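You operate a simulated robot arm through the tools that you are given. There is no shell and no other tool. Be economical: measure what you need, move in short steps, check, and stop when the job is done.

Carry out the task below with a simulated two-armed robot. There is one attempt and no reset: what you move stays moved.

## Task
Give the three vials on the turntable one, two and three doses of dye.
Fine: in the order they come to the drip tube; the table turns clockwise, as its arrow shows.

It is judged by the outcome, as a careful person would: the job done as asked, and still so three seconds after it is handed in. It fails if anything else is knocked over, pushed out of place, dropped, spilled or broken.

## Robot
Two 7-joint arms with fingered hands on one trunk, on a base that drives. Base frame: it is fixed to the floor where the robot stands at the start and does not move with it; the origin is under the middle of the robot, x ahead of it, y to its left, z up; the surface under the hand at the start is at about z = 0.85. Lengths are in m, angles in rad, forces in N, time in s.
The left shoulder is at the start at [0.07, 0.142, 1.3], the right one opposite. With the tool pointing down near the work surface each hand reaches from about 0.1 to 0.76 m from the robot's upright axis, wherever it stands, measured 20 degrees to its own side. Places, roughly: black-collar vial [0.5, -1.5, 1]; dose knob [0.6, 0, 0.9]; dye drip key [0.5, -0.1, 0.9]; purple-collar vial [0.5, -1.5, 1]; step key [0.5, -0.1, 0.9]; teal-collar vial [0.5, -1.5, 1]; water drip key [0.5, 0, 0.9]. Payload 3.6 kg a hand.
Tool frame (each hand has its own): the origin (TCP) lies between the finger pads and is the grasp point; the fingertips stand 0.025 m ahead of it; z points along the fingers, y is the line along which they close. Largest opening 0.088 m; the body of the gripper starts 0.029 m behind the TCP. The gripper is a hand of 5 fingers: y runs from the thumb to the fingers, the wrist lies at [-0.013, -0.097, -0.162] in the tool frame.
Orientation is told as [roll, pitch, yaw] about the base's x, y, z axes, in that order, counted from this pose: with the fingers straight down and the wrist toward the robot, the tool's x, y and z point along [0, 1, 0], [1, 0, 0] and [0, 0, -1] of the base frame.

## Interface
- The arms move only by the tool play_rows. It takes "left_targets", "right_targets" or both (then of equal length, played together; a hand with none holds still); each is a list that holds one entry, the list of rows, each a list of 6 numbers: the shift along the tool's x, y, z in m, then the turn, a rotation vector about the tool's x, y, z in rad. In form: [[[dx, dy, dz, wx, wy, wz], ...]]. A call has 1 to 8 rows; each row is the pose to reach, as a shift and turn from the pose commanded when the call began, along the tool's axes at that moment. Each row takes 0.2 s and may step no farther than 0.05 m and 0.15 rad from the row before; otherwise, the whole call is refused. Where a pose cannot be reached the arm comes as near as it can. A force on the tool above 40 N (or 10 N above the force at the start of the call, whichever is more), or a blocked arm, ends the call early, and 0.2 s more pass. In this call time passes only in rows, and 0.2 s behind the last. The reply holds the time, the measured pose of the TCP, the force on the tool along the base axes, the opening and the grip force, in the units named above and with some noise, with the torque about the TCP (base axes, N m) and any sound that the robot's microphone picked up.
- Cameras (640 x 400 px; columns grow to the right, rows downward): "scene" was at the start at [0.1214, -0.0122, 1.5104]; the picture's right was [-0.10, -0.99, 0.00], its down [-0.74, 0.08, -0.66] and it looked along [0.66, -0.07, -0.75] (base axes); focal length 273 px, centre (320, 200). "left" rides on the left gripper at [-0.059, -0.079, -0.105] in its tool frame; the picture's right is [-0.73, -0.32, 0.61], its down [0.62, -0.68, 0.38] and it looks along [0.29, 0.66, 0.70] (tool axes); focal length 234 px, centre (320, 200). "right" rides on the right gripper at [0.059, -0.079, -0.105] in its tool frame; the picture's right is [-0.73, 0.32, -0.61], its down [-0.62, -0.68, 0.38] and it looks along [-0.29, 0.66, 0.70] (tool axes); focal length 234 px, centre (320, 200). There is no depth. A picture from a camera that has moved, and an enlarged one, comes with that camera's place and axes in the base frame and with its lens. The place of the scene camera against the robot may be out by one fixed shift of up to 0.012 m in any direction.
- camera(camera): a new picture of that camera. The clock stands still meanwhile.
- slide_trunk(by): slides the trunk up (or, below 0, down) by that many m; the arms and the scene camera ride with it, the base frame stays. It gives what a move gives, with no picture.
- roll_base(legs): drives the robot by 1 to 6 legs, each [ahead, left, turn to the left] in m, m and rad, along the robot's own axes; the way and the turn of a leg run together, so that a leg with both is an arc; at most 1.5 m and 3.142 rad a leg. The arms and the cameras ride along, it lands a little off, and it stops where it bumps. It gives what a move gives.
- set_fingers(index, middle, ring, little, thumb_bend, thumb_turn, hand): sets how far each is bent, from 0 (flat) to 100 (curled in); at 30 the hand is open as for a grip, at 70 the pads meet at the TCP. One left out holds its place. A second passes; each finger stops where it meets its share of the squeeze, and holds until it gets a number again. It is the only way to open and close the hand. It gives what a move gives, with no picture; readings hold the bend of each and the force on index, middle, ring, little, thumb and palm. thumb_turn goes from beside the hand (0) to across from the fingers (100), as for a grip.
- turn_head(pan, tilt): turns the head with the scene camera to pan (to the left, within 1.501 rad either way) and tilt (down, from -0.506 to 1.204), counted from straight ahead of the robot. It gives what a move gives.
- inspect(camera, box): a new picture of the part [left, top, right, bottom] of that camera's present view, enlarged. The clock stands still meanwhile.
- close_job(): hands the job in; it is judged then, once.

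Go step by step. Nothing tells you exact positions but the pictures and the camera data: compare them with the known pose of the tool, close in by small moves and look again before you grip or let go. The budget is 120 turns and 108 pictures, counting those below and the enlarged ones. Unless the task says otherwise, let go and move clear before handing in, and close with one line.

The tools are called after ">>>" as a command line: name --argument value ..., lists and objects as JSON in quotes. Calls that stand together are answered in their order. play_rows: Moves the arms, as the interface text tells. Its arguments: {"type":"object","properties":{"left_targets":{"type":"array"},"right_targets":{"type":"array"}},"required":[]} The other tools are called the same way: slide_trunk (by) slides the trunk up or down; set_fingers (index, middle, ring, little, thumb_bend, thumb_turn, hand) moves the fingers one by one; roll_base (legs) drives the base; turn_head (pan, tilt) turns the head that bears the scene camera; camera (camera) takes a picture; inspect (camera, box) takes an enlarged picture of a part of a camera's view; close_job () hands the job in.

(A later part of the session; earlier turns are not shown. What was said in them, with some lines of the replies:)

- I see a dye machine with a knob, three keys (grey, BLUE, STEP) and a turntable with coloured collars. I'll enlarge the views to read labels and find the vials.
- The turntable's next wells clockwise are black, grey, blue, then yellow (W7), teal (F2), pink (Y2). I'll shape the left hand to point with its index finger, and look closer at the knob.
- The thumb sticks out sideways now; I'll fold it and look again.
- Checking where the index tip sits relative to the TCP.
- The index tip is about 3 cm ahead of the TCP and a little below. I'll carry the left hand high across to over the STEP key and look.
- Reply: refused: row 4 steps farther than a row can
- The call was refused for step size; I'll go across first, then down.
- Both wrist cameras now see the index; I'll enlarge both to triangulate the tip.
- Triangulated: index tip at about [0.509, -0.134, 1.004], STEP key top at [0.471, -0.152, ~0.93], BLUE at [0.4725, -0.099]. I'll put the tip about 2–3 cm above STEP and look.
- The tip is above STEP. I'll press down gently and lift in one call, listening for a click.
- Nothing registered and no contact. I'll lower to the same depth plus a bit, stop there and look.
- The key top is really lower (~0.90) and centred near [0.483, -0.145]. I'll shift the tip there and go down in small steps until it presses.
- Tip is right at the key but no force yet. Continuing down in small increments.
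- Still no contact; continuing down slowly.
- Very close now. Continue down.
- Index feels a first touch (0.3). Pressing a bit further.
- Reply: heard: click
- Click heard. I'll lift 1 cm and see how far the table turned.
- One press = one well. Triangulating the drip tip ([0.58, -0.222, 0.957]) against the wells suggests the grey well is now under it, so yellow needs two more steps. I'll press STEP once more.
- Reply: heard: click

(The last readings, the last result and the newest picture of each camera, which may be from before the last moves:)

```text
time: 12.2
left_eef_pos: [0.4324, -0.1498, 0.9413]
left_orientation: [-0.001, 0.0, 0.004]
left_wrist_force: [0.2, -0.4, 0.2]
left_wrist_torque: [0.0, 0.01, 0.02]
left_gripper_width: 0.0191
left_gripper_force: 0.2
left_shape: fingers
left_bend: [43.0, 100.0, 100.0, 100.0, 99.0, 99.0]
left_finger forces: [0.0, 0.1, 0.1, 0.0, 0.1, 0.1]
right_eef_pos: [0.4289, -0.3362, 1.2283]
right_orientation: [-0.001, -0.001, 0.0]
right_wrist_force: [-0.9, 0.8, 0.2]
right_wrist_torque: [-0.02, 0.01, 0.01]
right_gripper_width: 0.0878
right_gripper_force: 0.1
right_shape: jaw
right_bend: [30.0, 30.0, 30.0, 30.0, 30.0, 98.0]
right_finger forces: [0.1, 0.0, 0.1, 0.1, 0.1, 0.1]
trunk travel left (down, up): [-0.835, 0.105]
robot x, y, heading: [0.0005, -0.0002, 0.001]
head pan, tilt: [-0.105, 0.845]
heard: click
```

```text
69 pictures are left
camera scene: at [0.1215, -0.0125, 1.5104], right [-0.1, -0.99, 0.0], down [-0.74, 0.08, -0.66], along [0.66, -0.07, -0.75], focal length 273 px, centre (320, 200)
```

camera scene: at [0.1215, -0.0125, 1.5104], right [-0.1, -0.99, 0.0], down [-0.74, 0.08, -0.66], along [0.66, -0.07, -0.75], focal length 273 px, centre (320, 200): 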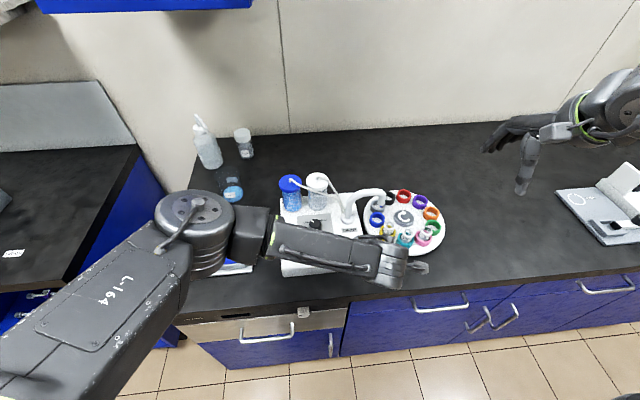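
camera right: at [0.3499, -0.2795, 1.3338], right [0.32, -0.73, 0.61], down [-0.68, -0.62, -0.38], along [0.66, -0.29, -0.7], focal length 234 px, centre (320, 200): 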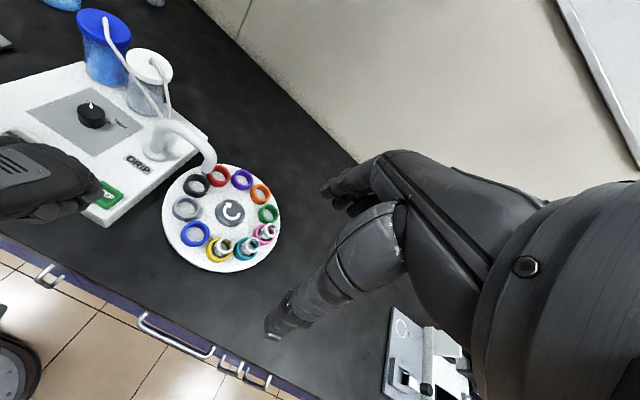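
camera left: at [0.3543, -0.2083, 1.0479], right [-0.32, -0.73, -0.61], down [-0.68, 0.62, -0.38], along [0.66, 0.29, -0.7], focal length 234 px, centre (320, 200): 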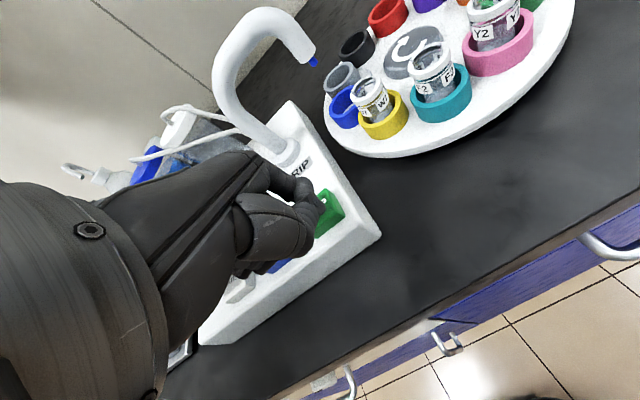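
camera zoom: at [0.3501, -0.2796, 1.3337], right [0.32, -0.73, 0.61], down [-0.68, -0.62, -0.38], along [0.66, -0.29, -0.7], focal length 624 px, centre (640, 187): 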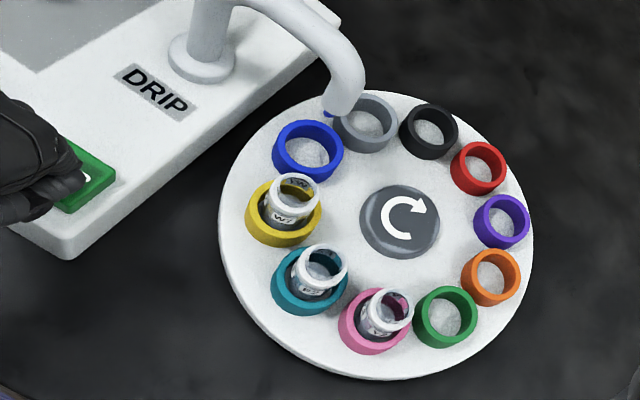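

The left camera agrees: blue is under the drip tip now. One more step brings yellow (W7).

>>> play_rows --left_targets '[[[0, 0, 0.007, 0, 0, 0], [0, 0, 0.0125, 0, 0, 0], [0, 0, 0.0, 0, 0, 0], [0, 0, 0.0, 0, 0, 0], [0, 0, 0, 0, 0, 0], [0, 0, 0, 0, 0, 0]]]'

>>> inspect --camera "right" --box '[100, 130, 300, 280]'

>>> inspect --camera "left" --box '[240, 0, 440, 150]'

```text
time: 13.6
left_eef_pos: [0.4333, -0.1496, 0.9412]
left_orientation: [-0.002, -0.001, 0.004]
left_wrist_force: [0.1, 0.4, -0.2]
left_wrist_torque: [0.04, 0.0, -0.01]
left_gripper_width: 0.0192
left_gripper_force: 0.1
left_shape: fingers
left_bend: [43.0, 100.0, 100.0, 100.0, 99.0, 99.0]
left_finger forces: [0.0, 0.1, 0.0, 0.0, 0.0, 0.0]
right_eef_pos: [0.4289, -0.3372, 1.2271]
right_orientation: [0.0, 0.0, -0.001]
right_wrist_force: [0.3, -1.0, -0.3]
right_wrist_torque: [-0.03, -0.01, 0.04]
right_gripper_width: 0.0878
right_gripper_force: 0.0
right_shape: jaw
right_bend: [30.0, 30.0, 30.0, 30.0, 30.0, 98.0]
right_finger forces: [0.0, 0.1, 0.0, 0.0, 0.0, 0.0]
trunk travel left (down, up): [-0.835, 0.105]
robot x, y, heading: [0.0016, -0.0008, -0.005]
head pan, tilt: [-0.105, 0.845]
heard: click
```

```text
2.67 times, centred on (200, 205) of right
camera zoom: at [0.3501, -0.2797, 1.3337], right [0.32, -0.73, 0.61], down [-0.68, -0.62, -0.38], along [0.66, -0.29, -0.7], focal length 624 px, centre (640, 187)
```

zoom: 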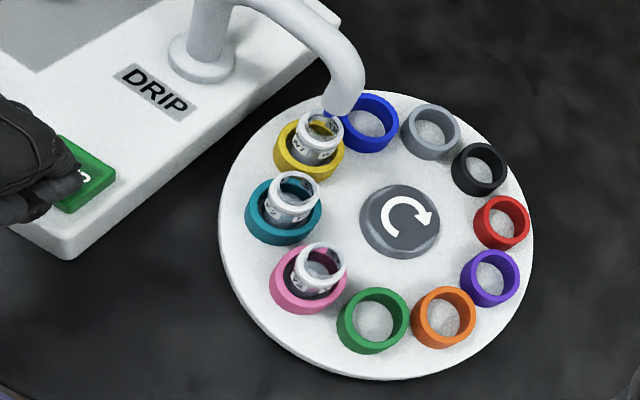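

```text
2.67 times, centred on (340, 75) of left
camera zoom: at [0.3535, -0.2081, 1.0474], right [-0.32, -0.73, -0.61], down [-0.68, 0.62, -0.38], along [0.66, 0.29, -0.7], focal length 624 px, centre (267, 533)
```

zoom: 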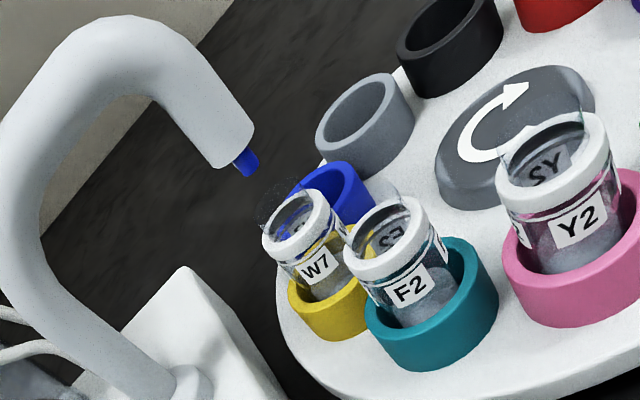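

Yellow's vial W7 is under the tip. Now I lift and move over to BLUE (+0.058 m in y).

>>> play_rows --left_targets '[[[0, 0, -0.02, 0, 0, 0], [0.03, 0, -0.02, 0, 0, 0], [0.058, 0, -0.02, 0, 0, 0], [0.058, 0, -0.004, 0, 0, 0]]]'

>>> inspect --camera "left" --box '[270, 160, 370, 250]'

>>> inspect --camera "right" --box '[0, 120, 160, 230]'

```text
time: 14.6
left_eef_pos: [0.4317, -0.0933, 0.9447]
left_orientation: [-0.001, 0.001, 0.001]
left_wrist_force: [0.4, 0.0, 0.3]
left_wrist_torque: [-0.04, 0.01, 0.02]
left_gripper_width: 0.0192
left_gripper_force: 0.1
left_shape: fingers
left_bend: [43.0, 100.0, 100.0, 100.0, 99.0, 99.0]
left_finger forces: [0.1, 0.1, 0.0, 0.1, 0.0, 0.0]
right_eef_pos: [0.428, -0.3393, 1.2288]
right_orientation: [0.001, 0.002, 0.0]
right_wrist_force: [0.2, 0.5, 0.5]
right_wrist_torque: [0.0, 0.01, 0.02]
right_gripper_width: 0.0877
right_gripper_force: 0.0
right_shape: jaw
right_bend: [30.0, 30.0, 30.0, 30.0, 30.0, 98.0]
right_finger forces: [0.0, 0.0, 0.0, 0.0, 0.1, 0.0]
trunk travel left (down, up): [-0.835, 0.105]
robot x, y, heading: [0.0016, -0.0046, -0.0]
head pan, tilt: [-0.105, 0.845]
```

```text
4.44 times, centred on (320, 205) of left
camera zoom: at [0.3525, -0.1522, 1.0507], right [-0.32, -0.73, -0.61], down [-0.68, 0.62, -0.38], along [0.66, 0.29, -0.7], focal length 1041 px, centre (320, 178)
```

zoom: 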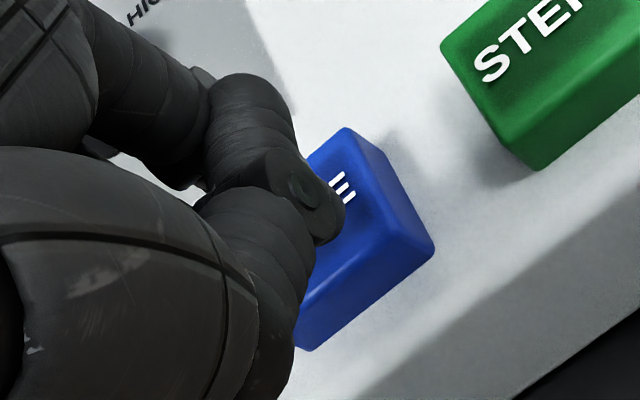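

```text
3.64 times, centred on (80, 175) of right
camera zoom: at [0.3502, -0.2806, 1.3335], right [0.32, -0.73, 0.61], down [-0.68, -0.62, -0.38], along [0.66, -0.29, -0.7], focal length 852 px, centre (1193, 291)
```

zoom: 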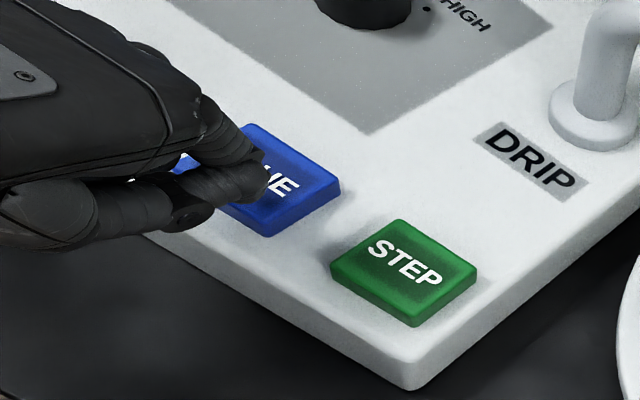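

The tip is over BLUE. One short press, then lift and look at the vial.

>>> play_rows --left_targets '[[[0, 0, 0.009, 0, 0, 0], [0, 0, 0.0155, 0, 0, 0], [0, 0, 0.004, 0, 0, 0], [0, 0, 0.0, 0, 0, 0], [0, 0, 0, 0, 0, 0], [0, 0, 0, 0, 0, 0]]]'

>>> inspect --camera "right" --box '[180, 150, 260, 220]'

>>> inspect --camera "left" --box '[320, 0, 560, 180]'

```text
time: 16.0
left_eef_pos: [0.4327, -0.0917, 0.9452]
left_orientation: [-0.003, 0.0, 0.002]
left_wrist_force: [-0.1, 0.0, 0.1]
left_wrist_torque: [0.04, -0.01, -0.01]
left_gripper_width: 0.0192
left_gripper_force: 0.1
left_shape: fingers
left_bend: [43.0, 100.0, 100.0, 100.0, 99.0, 99.0]
left_finger forces: [0.1, 0.0, 0.0, 0.0, 0.1, 0.0]
right_eef_pos: [0.4285, -0.3369, 1.2279]
right_orientation: [-0.001, 0.0, 0.001]
right_wrist_force: [-0.2, -0.3, 0.1]
right_wrist_torque: [0.0, 0.0, -0.03]
right_gripper_width: 0.0877
right_gripper_force: 0.1
right_shape: jaw
right_bend: [30.0, 30.0, 30.0, 30.0, 30.0, 98.0]
right_finger forces: [0.1, 0.0, 0.0, 0.0, 0.1, 0.0]
trunk travel left (down, up): [-0.835, 0.105]
robot x, y, heading: [-0.0032, -0.0025, -0.002]
head pan, tilt: [-0.105, 0.845]
heard: click
```

```text
5.71 times, centred on (220, 185) of right
camera zoom: at [0.3501, -0.2797, 1.3337], right [0.32, -0.73, 0.61], down [-0.68, -0.62, -0.38], along [0.66, -0.29, -0.7], focal length 1338 px, centre (891, 286)
```

zoom: 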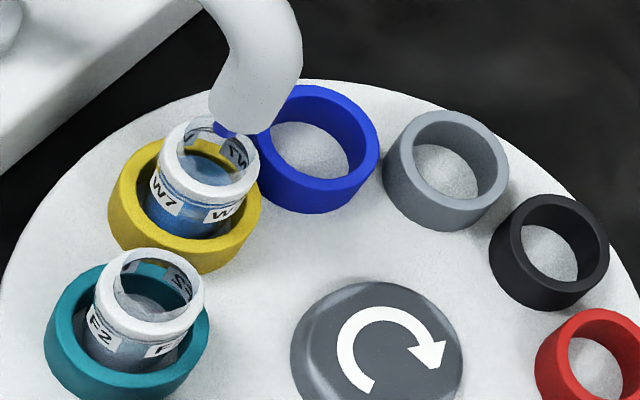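

```text
2.22 times, centred on (440, 90) of left
camera zoom: at [0.3536, -0.1512, 1.0515], right [-0.32, -0.73, -0.61], down [-0.68, 0.62, -0.38], along [0.66, 0.29, -0.7], focal length 520 px, centre (53, 444)
```

zoom: 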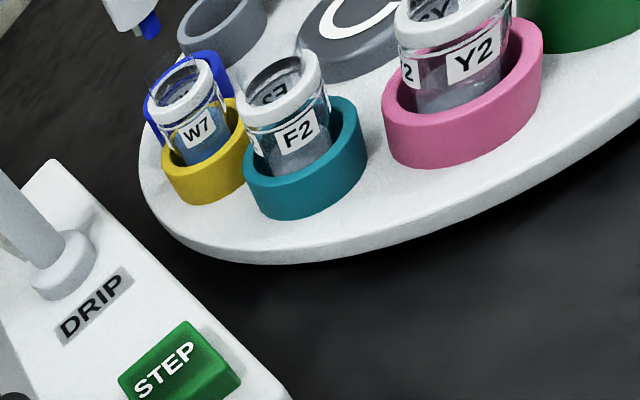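

W7 turned blue: one dose done. Now back to STEP for one press.

>>> play_rows --left_targets '[[[0, 0, -0.016, 0, 0, 0], [-0.03, 0, -0.016, 0, 0, 0], [-0.058, 0, -0.012, 0, 0, 0], [-0.058, 0, 0.008, 0, 0, 0], [-0.058, 0, 0.0165, 0, 0, 0], [-0.058, 0, 0.004, 0, 0, 0], [-0.058, 0, -0.012, 0, 0, 0], [-0.058, 0, -0.012, 0, 0, 0]]]'

>>> inspect --camera "right" --box '[100, 130, 300, 280]'

```text
time: 17.8
left_eef_pos: [0.4309, -0.1511, 0.9584]
left_orientation: [-0.001, -0.001, 0.003]
left_wrist_force: [-0.9, 0.1, -0.1]
left_wrist_torque: [0.02, 0.01, -0.01]
left_gripper_width: 0.0191
left_gripper_force: 0.1
left_shape: fingers
left_bend: [43.0, 100.0, 100.0, 100.0, 99.0, 99.0]
left_finger forces: [0.1, 0.0, 0.1, 0.0, 0.0, 0.1]
right_eef_pos: [0.4283, -0.3369, 1.2285]
right_orientation: [-0.002, 0.001, 0.0]
right_wrist_force: [-1.1, -0.5, -0.4]
right_wrist_torque: [-0.01, 0.03, -0.05]
right_gripper_width: 0.088
right_gripper_force: 0.2
right_shape: jaw
right_bend: [30.0, 30.0, 30.0, 30.0, 30.0, 98.0]
right_finger forces: [0.1, 0.0, 0.1, 0.1, 0.1, 0.0]
trunk travel left (down, up): [-0.835, 0.105]
robot x, y, heading: [0.0021, -0.0017, 0.002]
head pan, tilt: [-0.105, 0.845]
heard: click
```

```text
2.67 times, centred on (200, 205) of right
camera zoom: at [0.3501, -0.2796, 1.3338], right [0.32, -0.73, 0.61], down [-0.68, -0.62, -0.38], along [0.66, -0.29, -0.7], focal length 624 px, centre (640, 187)
```

zoom: 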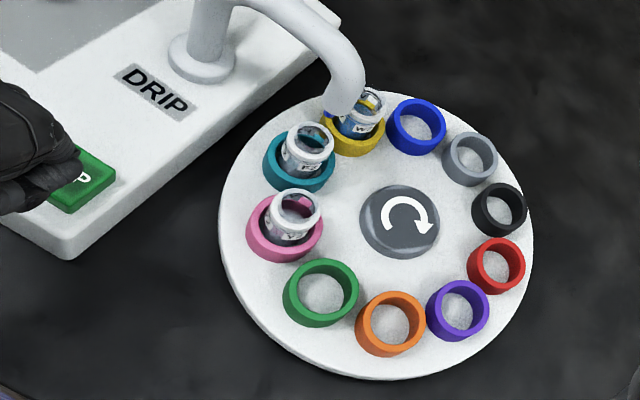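

F2 is nearly at the drip; the table may still be turning. I'll move back over BLUE and look before pressing.

>>> play_rows --left_targets '[[[0, 0, -0.004, 0, 0, 0], [0.03, 0, -0.004, 0, 0, 0], [0.058, 0, -0.004, 0, 0, 0], [0.058, 0, 0.012, 0, 0, 0]]]'

>>> inspect --camera "right" --box '[0, 120, 240, 280]'

```text
time: 18.8
left_eef_pos: [0.4286, -0.0924, 0.9472]
left_orientation: [0.0, -0.001, 0.003]
left_wrist_force: [-0.3, 0.1, 0.3]
left_wrist_torque: [-0.02, 0.02, -0.02]
left_gripper_width: 0.0193
left_gripper_force: 0.0
left_shape: fingers
left_bend: [43.0, 100.0, 100.0, 100.0, 99.0, 99.0]
left_finger forces: [0.0, 0.1, 0.0, 0.0, 0.0, 0.0]
right_eef_pos: [0.4283, -0.3387, 1.2276]
right_orientation: [0.001, 0.0, 0.0]
right_wrist_force: [0.5, -0.8, -0.6]
right_wrist_torque: [0.0, 0.02, 0.01]
right_gripper_width: 0.0875
right_gripper_force: 0.0
right_shape: jaw
right_bend: [30.0, 30.0, 30.0, 30.0, 30.0, 98.0]
right_finger forces: [0.0, 0.0, 0.0, 0.0, 0.1, 0.1]
trunk travel left (down, up): [-0.835, 0.105]
robot x, y, heading: [0.0011, -0.0045, -0.002]
head pan, tilt: [-0.105, 0.845]
```

```text
2.50 times, centred on (120, 200) of right
camera zoom: at [0.3502, -0.2805, 1.3336], right [0.32, -0.73, 0.61], down [-0.68, -0.62, -0.38], along [0.66, -0.29, -0.7], focal length 585 px, centre (820, 200)
```

zoom: 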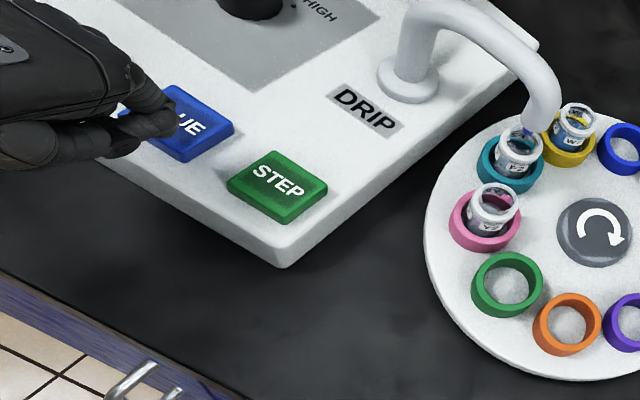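

F2 is in place. First BLUE press for it.

>>> play_rows --left_targets '[[[0, 0.002, 0.009, 0, 0, 0], [0, 0.002, 0.0155, 0, 0, 0], [0, 0.002, 0.004, 0, 0, 0], [0, 0.002, 0.0, 0, 0, 0], [0, 0.002, 0, 0, 0, 0], [0, 0.002, 0, 0, 0, 0]]]'

>>> inspect --camera "right" --box '[180, 150, 260, 220]'

```text
time: 20.2
left_eef_pos: [0.4341, -0.0935, 0.9466]
left_orientation: [-0.003, 0.0, 0.004]
left_wrist_force: [1.4, -0.1, 0.4]
left_wrist_torque: [-0.03, 0.03, 0.0]
left_gripper_width: 0.0192
left_gripper_force: 0.1
left_shape: fingers
left_bend: [43.0, 100.0, 100.0, 100.0, 99.0, 99.0]
left_finger forces: [0.0, 0.1, 0.0, 0.1, 0.1, 0.0]
right_eef_pos: [0.4286, -0.3374, 1.2285]
right_orientation: [0.0, -0.001, 0.001]
right_wrist_force: [0.0, 0.1, -0.4]
right_wrist_torque: [-0.04, 0.03, 0.04]
right_gripper_width: 0.0877
right_gripper_force: 0.1
right_shape: jaw
right_bend: [30.0, 30.0, 30.0, 30.0, 30.0, 98.0]
right_finger forces: [0.0, 0.0, 0.1, 0.0, 0.0, 0.1]
trunk travel left (down, up): [-0.835, 0.105]
robot x, y, heading: [-0.0007, -0.002, -0.002]
head pan, tilt: [-0.105, 0.845]
```

```text
5.71 times, centred on (220, 185) of right
camera zoom: at [0.3501, -0.2796, 1.3338], right [0.32, -0.73, 0.61], down [-0.68, -0.62, -0.38], along [0.66, -0.29, -0.7], focal length 1338 px, centre (891, 286)
```

zoom: 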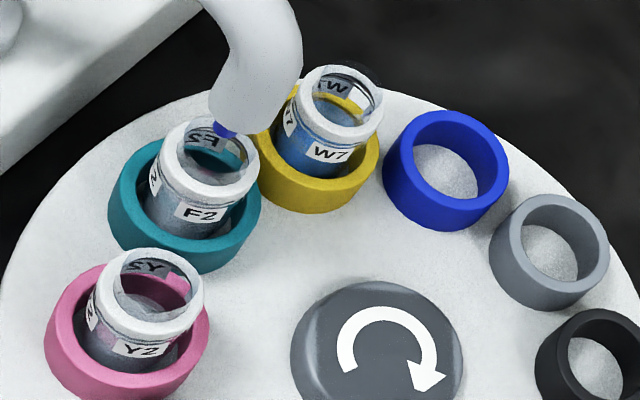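

No click and F2 is still clear, so the press was too shallow. Pressing again, 2 mm deeper.

>>> play_rows --left_targets '[[[0, 0, 0.01, 0, 0, 0], [0, 0, 0.0175, 0, 0, 0], [0, 0, 0.004, 0, 0, 0], [0, 0, 0.0, 0, 0, 0], [0, 0, 0, 0, 0, 0], [0, 0, 0, 0, 0, 0]]]'

>>> inspect --camera "right" --box '[180, 150, 260, 220]'

```text
time: 21.6
left_eef_pos: [0.4334, -0.0928, 0.9463]
left_orientation: [-0.001, 0.0, 0.002]
left_wrist_force: [-0.7, -0.9, -0.5]
left_wrist_torque: [0.03, 0.01, -0.01]
left_gripper_width: 0.0193
left_gripper_force: 0.1
left_shape: fingers
left_bend: [43.0, 100.0, 100.0, 100.0, 99.0, 99.0]
left_finger forces: [0.0, 0.0, 0.0, 0.0, 0.1, 0.0]
right_eef_pos: [0.4284, -0.3372, 1.2276]
right_orientation: [0.0, 0.001, -0.001]
right_wrist_force: [0.0, 0.6, -0.5]
right_wrist_torque: [0.04, 0.0, 0.0]
right_gripper_width: 0.0878
right_gripper_force: 0.0
right_shape: jaw
right_bend: [30.0, 30.0, 30.0, 30.0, 30.0, 98.0]
right_finger forces: [0.1, 0.0, 0.1, 0.0, 0.0, 0.0]
trunk travel left (down, up): [-0.835, 0.105]
robot x, y, heading: [0.0042, 0.0012, -0.002]
head pan, tilt: [-0.105, 0.845]
heard: click
```

```text
5.71 times, centred on (220, 185) of right
camera zoom: at [0.3501, -0.2797, 1.3337], right [0.32, -0.73, 0.61], down [-0.68, -0.62, -0.38], along [0.66, -0.29, -0.7], focal length 1338 px, centre (891, 286)
```

zoom: 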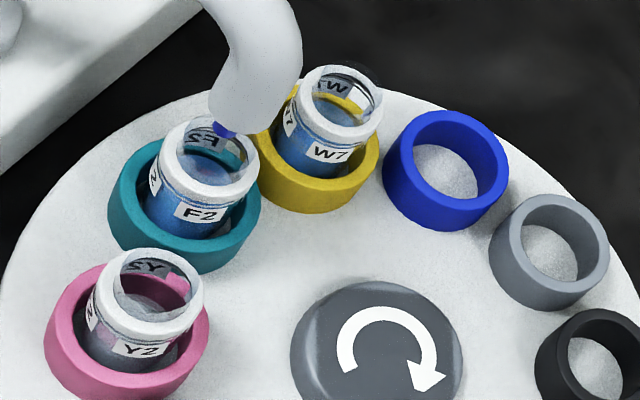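

Click, and F2 is blue: dose 1 of 2. Second press for F2.

>>> play_rows --left_targets '[[[0, 0, 0.01, 0, 0, 0], [0, 0, 0.0175, 0, 0, 0], [0, 0, 0.004, 0, 0, 0], [0, 0, 0.0, 0, 0, 0], [0, 0, 0, 0, 0, 0], [0, 0, 0, 0, 0, 0]]]'

>>> inspect --camera "right" --box '[180, 150, 260, 220]'

```text
time: 23.0
left_eef_pos: [0.4344, -0.0912, 0.946]
left_orientation: [-0.004, 0.0, 0.002]
left_wrist_force: [0.2, 0.6, 0.2]
left_wrist_torque: [0.0, 0.0, 0.0]
left_gripper_width: 0.0192
left_gripper_force: 0.1
left_shape: fingers
left_bend: [43.0, 100.0, 100.0, 100.0, 99.0, 99.0]
left_finger forces: [0.1, 0.1, 0.1, 0.0, 0.0, 0.0]
right_eef_pos: [0.429, -0.3375, 1.2278]
right_orientation: [0.001, 0.001, 0.001]
right_wrist_force: [-0.1, -0.1, 0.0]
right_wrist_torque: [0.01, 0.05, 0.02]
right_gripper_width: 0.0874
right_gripper_force: 0.0
right_shape: jaw
right_bend: [30.0, 30.0, 30.0, 30.0, 30.0, 98.0]
right_finger forces: [0.0, 0.0, 0.0, 0.0, 0.0, 0.0]
trunk travel left (down, up): [-0.835, 0.105]
robot x, y, heading: [0.0002, -0.0009, 0.0]
head pan, tilt: [-0.105, 0.845]
heard: click
```

```text
5.71 times, centred on (220, 185) of right
camera zoom: at [0.3503, -0.2797, 1.3337], right [0.32, -0.73, 0.61], down [-0.68, -0.62, -0.38], along [0.66, -0.29, -0.7], focal length 1338 px, centre (891, 286)
```

zoom: 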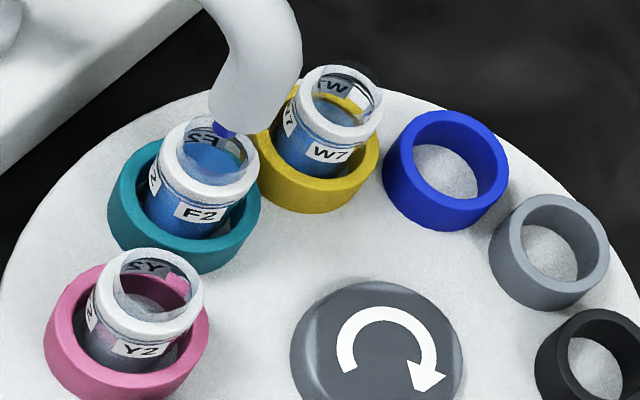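

F2 has two doses (deeper and fuller). Now STEP once.

>>> play_rows --left_targets '[[[0, 0, -0.016, 0, 0, 0], [-0.03, 0, -0.016, 0, 0, 0], [-0.058, 0, -0.012, 0, 0, 0], [-0.058, 0, 0.008, 0, 0, 0], [-0.058, 0, 0.0175, 0, 0, 0], [-0.058, 0, 0.004, 0, 0, 0], [-0.058, 0, -0.012, 0, 0, 0], [-0.058, 0, -0.012, 0, 0, 0]]]'

>>> inspect --camera "right" --box '[100, 130, 300, 280]'

```text
time: 24.8
left_eef_pos: [0.4333, -0.1502, 0.9592]
left_orientation: [-0.003, -0.001, 0.004]
left_wrist_force: [0.1, -0.5, -0.1]
left_wrist_torque: [0.03, -0.01, -0.01]
left_gripper_width: 0.0192
left_gripper_force: 0.0
left_shape: fingers
left_bend: [43.0, 100.0, 100.0, 100.0, 99.0, 99.0]
left_finger forces: [0.0, 0.1, 0.1, 0.1, 0.0, 0.0]
right_eef_pos: [0.4294, -0.3381, 1.2277]
right_orientation: [0.0, 0.002, 0.001]
right_wrist_force: [0.4, 0.0, -0.6]
right_wrist_torque: [-0.04, -0.02, -0.02]
right_gripper_width: 0.0876
right_gripper_force: 0.1
right_shape: jaw
right_bend: [30.0, 30.0, 30.0, 30.0, 30.0, 98.0]
right_finger forces: [0.0, 0.0, 0.1, 0.0, 0.0, 0.0]
trunk travel left (down, up): [-0.835, 0.105]
robot x, y, heading: [-0.0022, -0.0027, -0.002]
head pan, tilt: [-0.105, 0.845]
heard: click
```

```text
2.67 times, centred on (200, 205) of right
camera zoom: at [0.3501, -0.2797, 1.3338], right [0.32, -0.73, 0.61], down [-0.68, -0.62, -0.38], along [0.66, -0.29, -0.7], focal length 624 px, centre (640, 187)
```

zoom: 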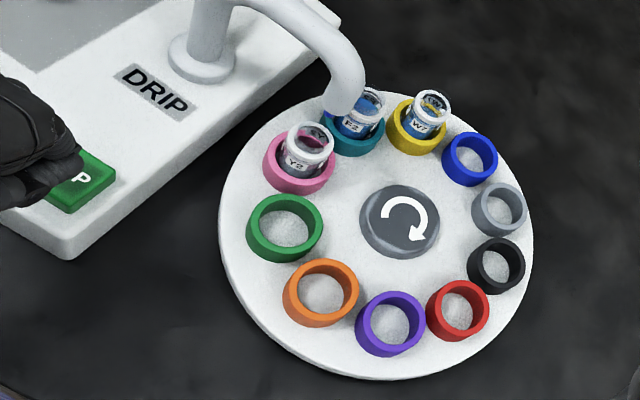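

Y2 is arriving. Moving back over BLUE and checking the table has settled.

>>> play_rows --left_targets '[[[0, 0, -0.004, 0, 0, 0], [0.03, 0, -0.004, 0, 0, 0], [0.058, 0, -0.004, 0, 0, 0], [0.058, 0, 0.012, 0, 0, 0]]]'

>>> inspect --camera "right" --box '[0, 120, 240, 280]'

```text
time: 25.8
left_eef_pos: [0.4317, -0.0933, 0.9462]
left_orientation: [-0.002, -0.001, 0.004]
left_wrist_force: [-0.6, -0.3, -0.4]
left_wrist_torque: [-0.01, 0.01, 0.02]
left_gripper_width: 0.0194
left_gripper_force: 0.0
left_shape: fingers
left_bend: [43.0, 100.0, 100.0, 100.0, 99.0, 99.0]
left_finger forces: [0.1, 0.1, 0.0, 0.0, 0.0, 0.0]
right_eef_pos: [0.4293, -0.339, 1.2275]
right_orientation: [0.0, 0.0, -0.001]
right_wrist_force: [0.6, -0.5, 0.1]
right_wrist_torque: [-0.01, 0.0, 0.01]
right_gripper_width: 0.0878
right_gripper_force: 0.1
right_shape: jaw
right_bend: [30.0, 30.0, 30.0, 30.0, 30.0, 98.0]
right_finger forces: [0.0, 0.1, 0.1, 0.0, 0.1, 0.0]
trunk travel left (down, up): [-0.835, 0.105]
robot x, y, heading: [-0.0, 0.0008, 0.001]
head pan, tilt: [-0.105, 0.845]
```

```text
2.50 times, centred on (120, 200) of right
camera zoom: at [0.3501, -0.2805, 1.3336], right [0.32, -0.73, 0.61], down [-0.68, -0.62, -0.38], along [0.66, -0.29, -0.7], focal length 585 px, centre (820, 200)
```

zoom: 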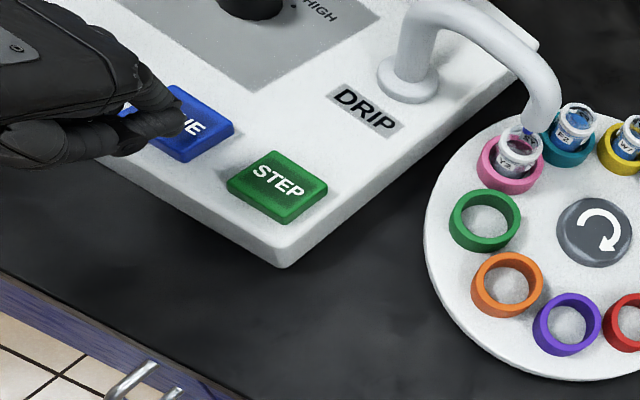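

Y2 is under the drip. First BLUE press for it.

>>> play_rows --left_targets '[[[0, 0, 0.01, 0, 0, 0], [0, 0, 0.0175, 0, 0, 0], [0, 0, 0.004, 0, 0, 0], [0, 0, 0.0, 0, 0, 0], [0, 0, 0, 0, 0, 0], [0, 0, 0, 0, 0, 0]]]'

>>> inspect --camera "right" --box '[180, 150, 260, 220]'

```text
time: 27.2
left_eef_pos: [0.434, -0.0932, 0.9446]
left_orientation: [-0.003, 0.001, 0.001]
left_wrist_force: [-0.3, -0.1, -0.6]
left_wrist_torque: [-0.02, 0.0, -0.02]
left_gripper_width: 0.0192
left_gripper_force: 0.0
left_shape: fingers
left_bend: [43.0, 100.0, 100.0, 100.0, 99.0, 99.0]
left_finger forces: [0.0, 0.0, 0.1, 0.0, 0.1, 0.0]
right_eef_pos: [0.4295, -0.3371, 1.2283]
right_orientation: [-0.001, 0.0, -0.001]
right_wrist_force: [0.7, -0.5, -1.4]
right_wrist_torque: [-0.01, -0.02, -0.01]
right_gripper_width: 0.0875
right_gripper_force: 0.0
right_shape: jaw
right_bend: [30.0, 30.0, 30.0, 30.0, 30.0, 98.0]
right_finger forces: [0.0, 0.1, 0.1, 0.0, 0.0, 0.1]
trunk travel left (down, up): [-0.835, 0.105]
robot x, y, heading: [-0.0001, -0.003, -0.003]
head pan, tilt: [-0.105, 0.845]
heard: click
```

```text
5.71 times, centred on (220, 185) of right
camera zoom: at [0.3501, -0.2797, 1.3337], right [0.32, -0.73, 0.61], down [-0.68, -0.62, -0.38], along [0.66, -0.29, -0.7], focal length 1338 px, centre (891, 286)
```

zoom: 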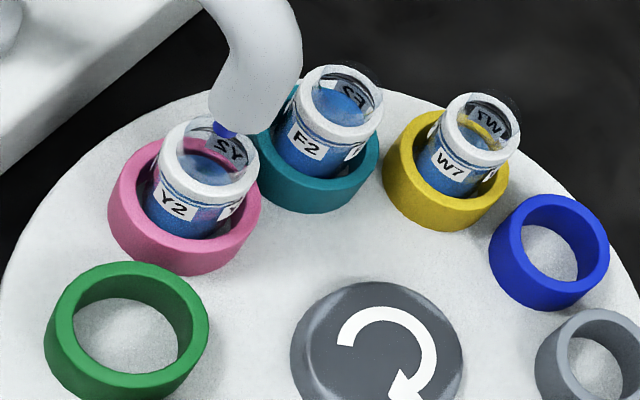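

Y2 has one dose. Second press.

>>> play_rows --left_targets '[[[0, 0, 0.01, 0, 0, 0], [0, 0, 0.0175, 0, 0, 0], [0, 0, 0.004, 0, 0, 0], [0, 0, 0.0, 0, 0, 0], [0, 0, 0, 0, 0, 0], [0, 0, 0, 0, 0, 0]]]'

>>> inspect --camera "right" --box '[180, 150, 260, 220]'

```text
time: 28.6
left_eef_pos: [0.4341, -0.0926, 0.9465]
left_orientation: [-0.001, 0.002, 0.002]
left_wrist_force: [0.2, 0.2, 0.1]
left_wrist_torque: [-0.01, -0.05, -0.02]
left_gripper_width: 0.019
left_gripper_force: 0.0
left_shape: fingers
left_bend: [43.0, 100.0, 100.0, 100.0, 99.0, 99.0]
left_finger forces: [0.0, 0.1, 0.0, 0.0, 0.1, 0.1]
right_eef_pos: [0.4292, -0.337, 1.2267]
right_orientation: [0.002, -0.001, 0.0]
right_wrist_force: [-0.5, 0.1, 0.2]
right_wrist_torque: [-0.02, 0.03, -0.01]
right_gripper_width: 0.0877
right_gripper_force: 0.0
right_shape: jaw
right_bend: [30.0, 30.0, 30.0, 30.0, 30.0, 98.0]
right_finger forces: [0.0, 0.0, 0.0, 0.0, 0.0, 0.1]
trunk travel left (down, up): [-0.835, 0.105]
robot x, y, heading: [0.0011, -0.0012, -0.0]
head pan, tilt: [-0.105, 0.845]
heard: click
```

```text
5.71 times, centred on (220, 185) of right
camera zoom: at [0.3501, -0.2796, 1.3337], right [0.32, -0.73, 0.61], down [-0.68, -0.62, -0.38], along [0.66, -0.29, -0.7], focal length 1338 px, centre (891, 286)
```

zoom: 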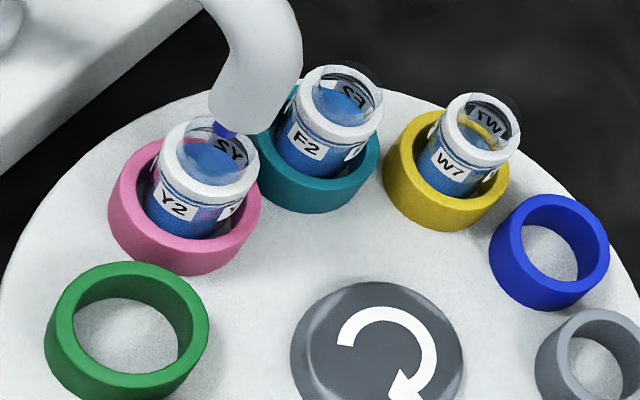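

Two doses in Y2; it isn't full. Third press.

>>> play_rows --left_targets '[[[0, 0, 0.01, 0, 0, 0], [0, 0, 0.0175, 0, 0, 0], [0, 0, 0.004, 0, 0, 0], [0, 0, 0.0, 0, 0, 0], [0, 0, 0, 0, 0, 0], [0, 0, 0, 0, 0, 0]]]'

>>> inspect --camera "right" --box '[180, 150, 260, 220]'

```text
time: 30.0
left_eef_pos: [0.4345, -0.0907, 0.9455]
left_orientation: [-0.002, -0.001, 0.001]
left_wrist_force: [0.4, -0.6, 0.6]
left_wrist_torque: [-0.02, 0.01, 0.01]
left_gripper_width: 0.0193
left_gripper_force: 0.1
left_shape: fingers
left_bend: [43.0, 100.0, 100.0, 100.0, 99.0, 99.0]
left_finger forces: [0.1, 0.0, 0.0, 0.1, 0.0, 0.0]
right_eef_pos: [0.4292, -0.3375, 1.2277]
right_orientation: [-0.001, -0.001, 0.0]
right_wrist_force: [1.0, -0.3, 1.0]
right_wrist_torque: [-0.04, -0.01, 0.0]
right_gripper_width: 0.0877
right_gripper_force: 0.1
right_shape: jaw
right_bend: [30.0, 30.0, 30.0, 30.0, 30.0, 98.0]
right_finger forces: [0.0, 0.1, 0.1, 0.0, 0.0, 0.0]
trunk travel left (down, up): [-0.835, 0.105]
robot x, y, heading: [0.003, 0.0005, -0.004]
head pan, tilt: [-0.105, 0.845]
heard: click
```

```text
5.71 times, centred on (220, 185) of right
camera zoom: at [0.3502, -0.2796, 1.3337], right [0.32, -0.73, 0.61], down [-0.68, -0.62, -0.38], along [0.66, -0.29, -0.7], focal length 1338 px, centre (891, 286)
```

zoom: 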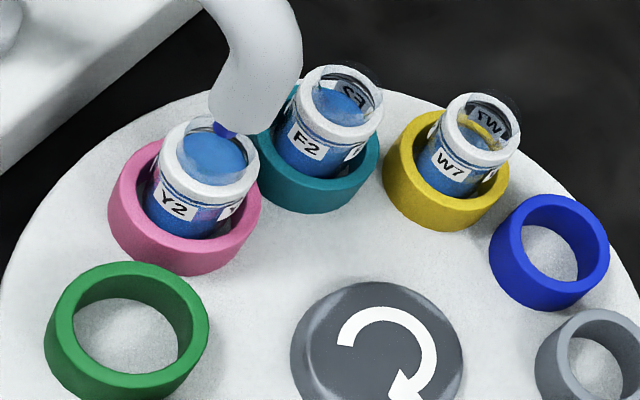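

All three presses registered and Y2 is fullest. I'll lift the left hand well clear and take a last look.

>>> play_rows --left_targets '[[[0, -0.01, -0.045, 0, 0, 0], [0, -0.01, -0.09, 0, 0, 0], [0, -0.01, -0.14, 0, 0, 0], [0, -0.01, -0.19, 0, 0, 0], [0.045, -0.01, -0.21, 0, 0, 0], [0.09, -0.01, -0.22, 0, 0, 0], [0.14, -0.01, -0.22, 0, 0, 0], [0.18, -0.01, -0.22, 0, 0, 0]]]'

>>> camera --camera "scene"

>>> inspect --camera "right" --box '[0, 100, 300, 290]'

```text
time: 31.8
left_eef_pos: [0.4206, 0.0882, 1.1684]
left_orientation: [-0.003, 0.0, 0.003]
left_wrist_force: [-0.1, -0.9, 0.1]
left_wrist_torque: [-0.05, -0.02, 0.01]
left_gripper_width: 0.0192
left_gripper_force: 0.0
left_shape: fingers
left_bend: [43.0, 100.0, 100.0, 100.0, 99.0, 99.0]
left_finger forces: [0.0, 0.0, 0.1, 0.0, 0.0, 0.0]
right_eef_pos: [0.4283, -0.335, 1.2277]
right_orientation: [-0.002, 0.0, 0.0]
right_wrist_force: [0.6, 0.2, 0.1]
right_wrist_torque: [0.02, -0.01, 0.01]
right_gripper_width: 0.0876
right_gripper_force: 0.0
right_shape: jaw
right_bend: [30.0, 30.0, 30.0, 30.0, 30.0, 98.0]
right_finger forces: [0.0, 0.1, 0.0, 0.0, 0.1, 0.0]
trunk travel left (down, up): [-0.835, 0.105]
robot x, y, heading: [0.0004, -0.0025, -0.001]
head pan, tilt: [-0.105, 0.845]
```

```text
52 pictures are left
camera scene: at [0.1206, -0.0091, 1.5105], right [-0.1, -0.99, 0.0], down [-0.74, 0.08, -0.66], along [0.66, -0.07, -0.75], focal length 273 px, centre (320, 200)
```

scene: 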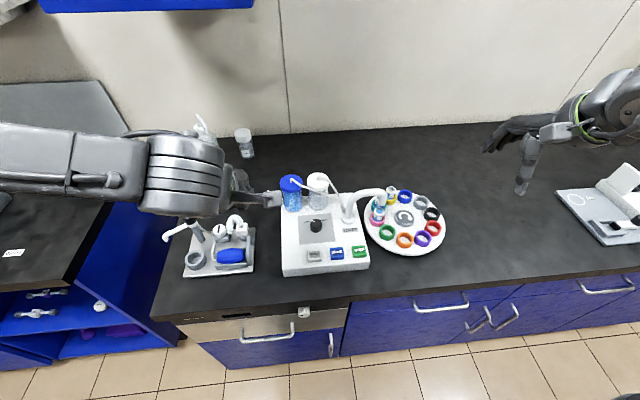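

```text
2.11 times, centred on (150, 195) of right
camera zoom: at [0.3493, -0.2767, 1.3347], right [0.32, -0.72, 0.61], down [-0.68, -0.62, -0.38], along [0.66, -0.29, -0.69], focal length 493 px, centre (678, 210)
```

zoom: 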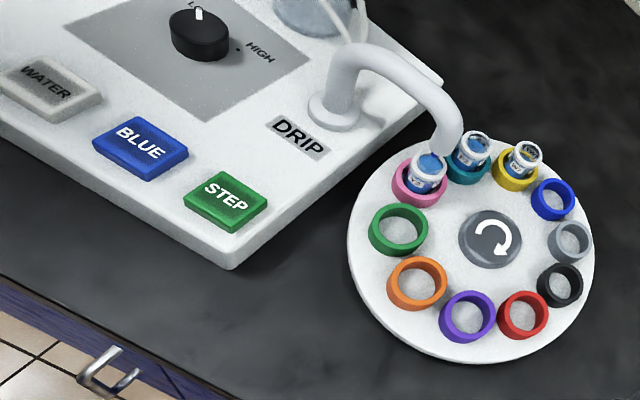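

Nothing is spilled or disturbed and the hand is clear, so I'm handing in.

>>> close_job

```text
The job is handed in.
```

The vials got their doses of blue dye in the order they reached the drip tube: W7 one, F2 two and Y2 three. I left the dose knob at its original setting, and nothing was spilled or knocked over.
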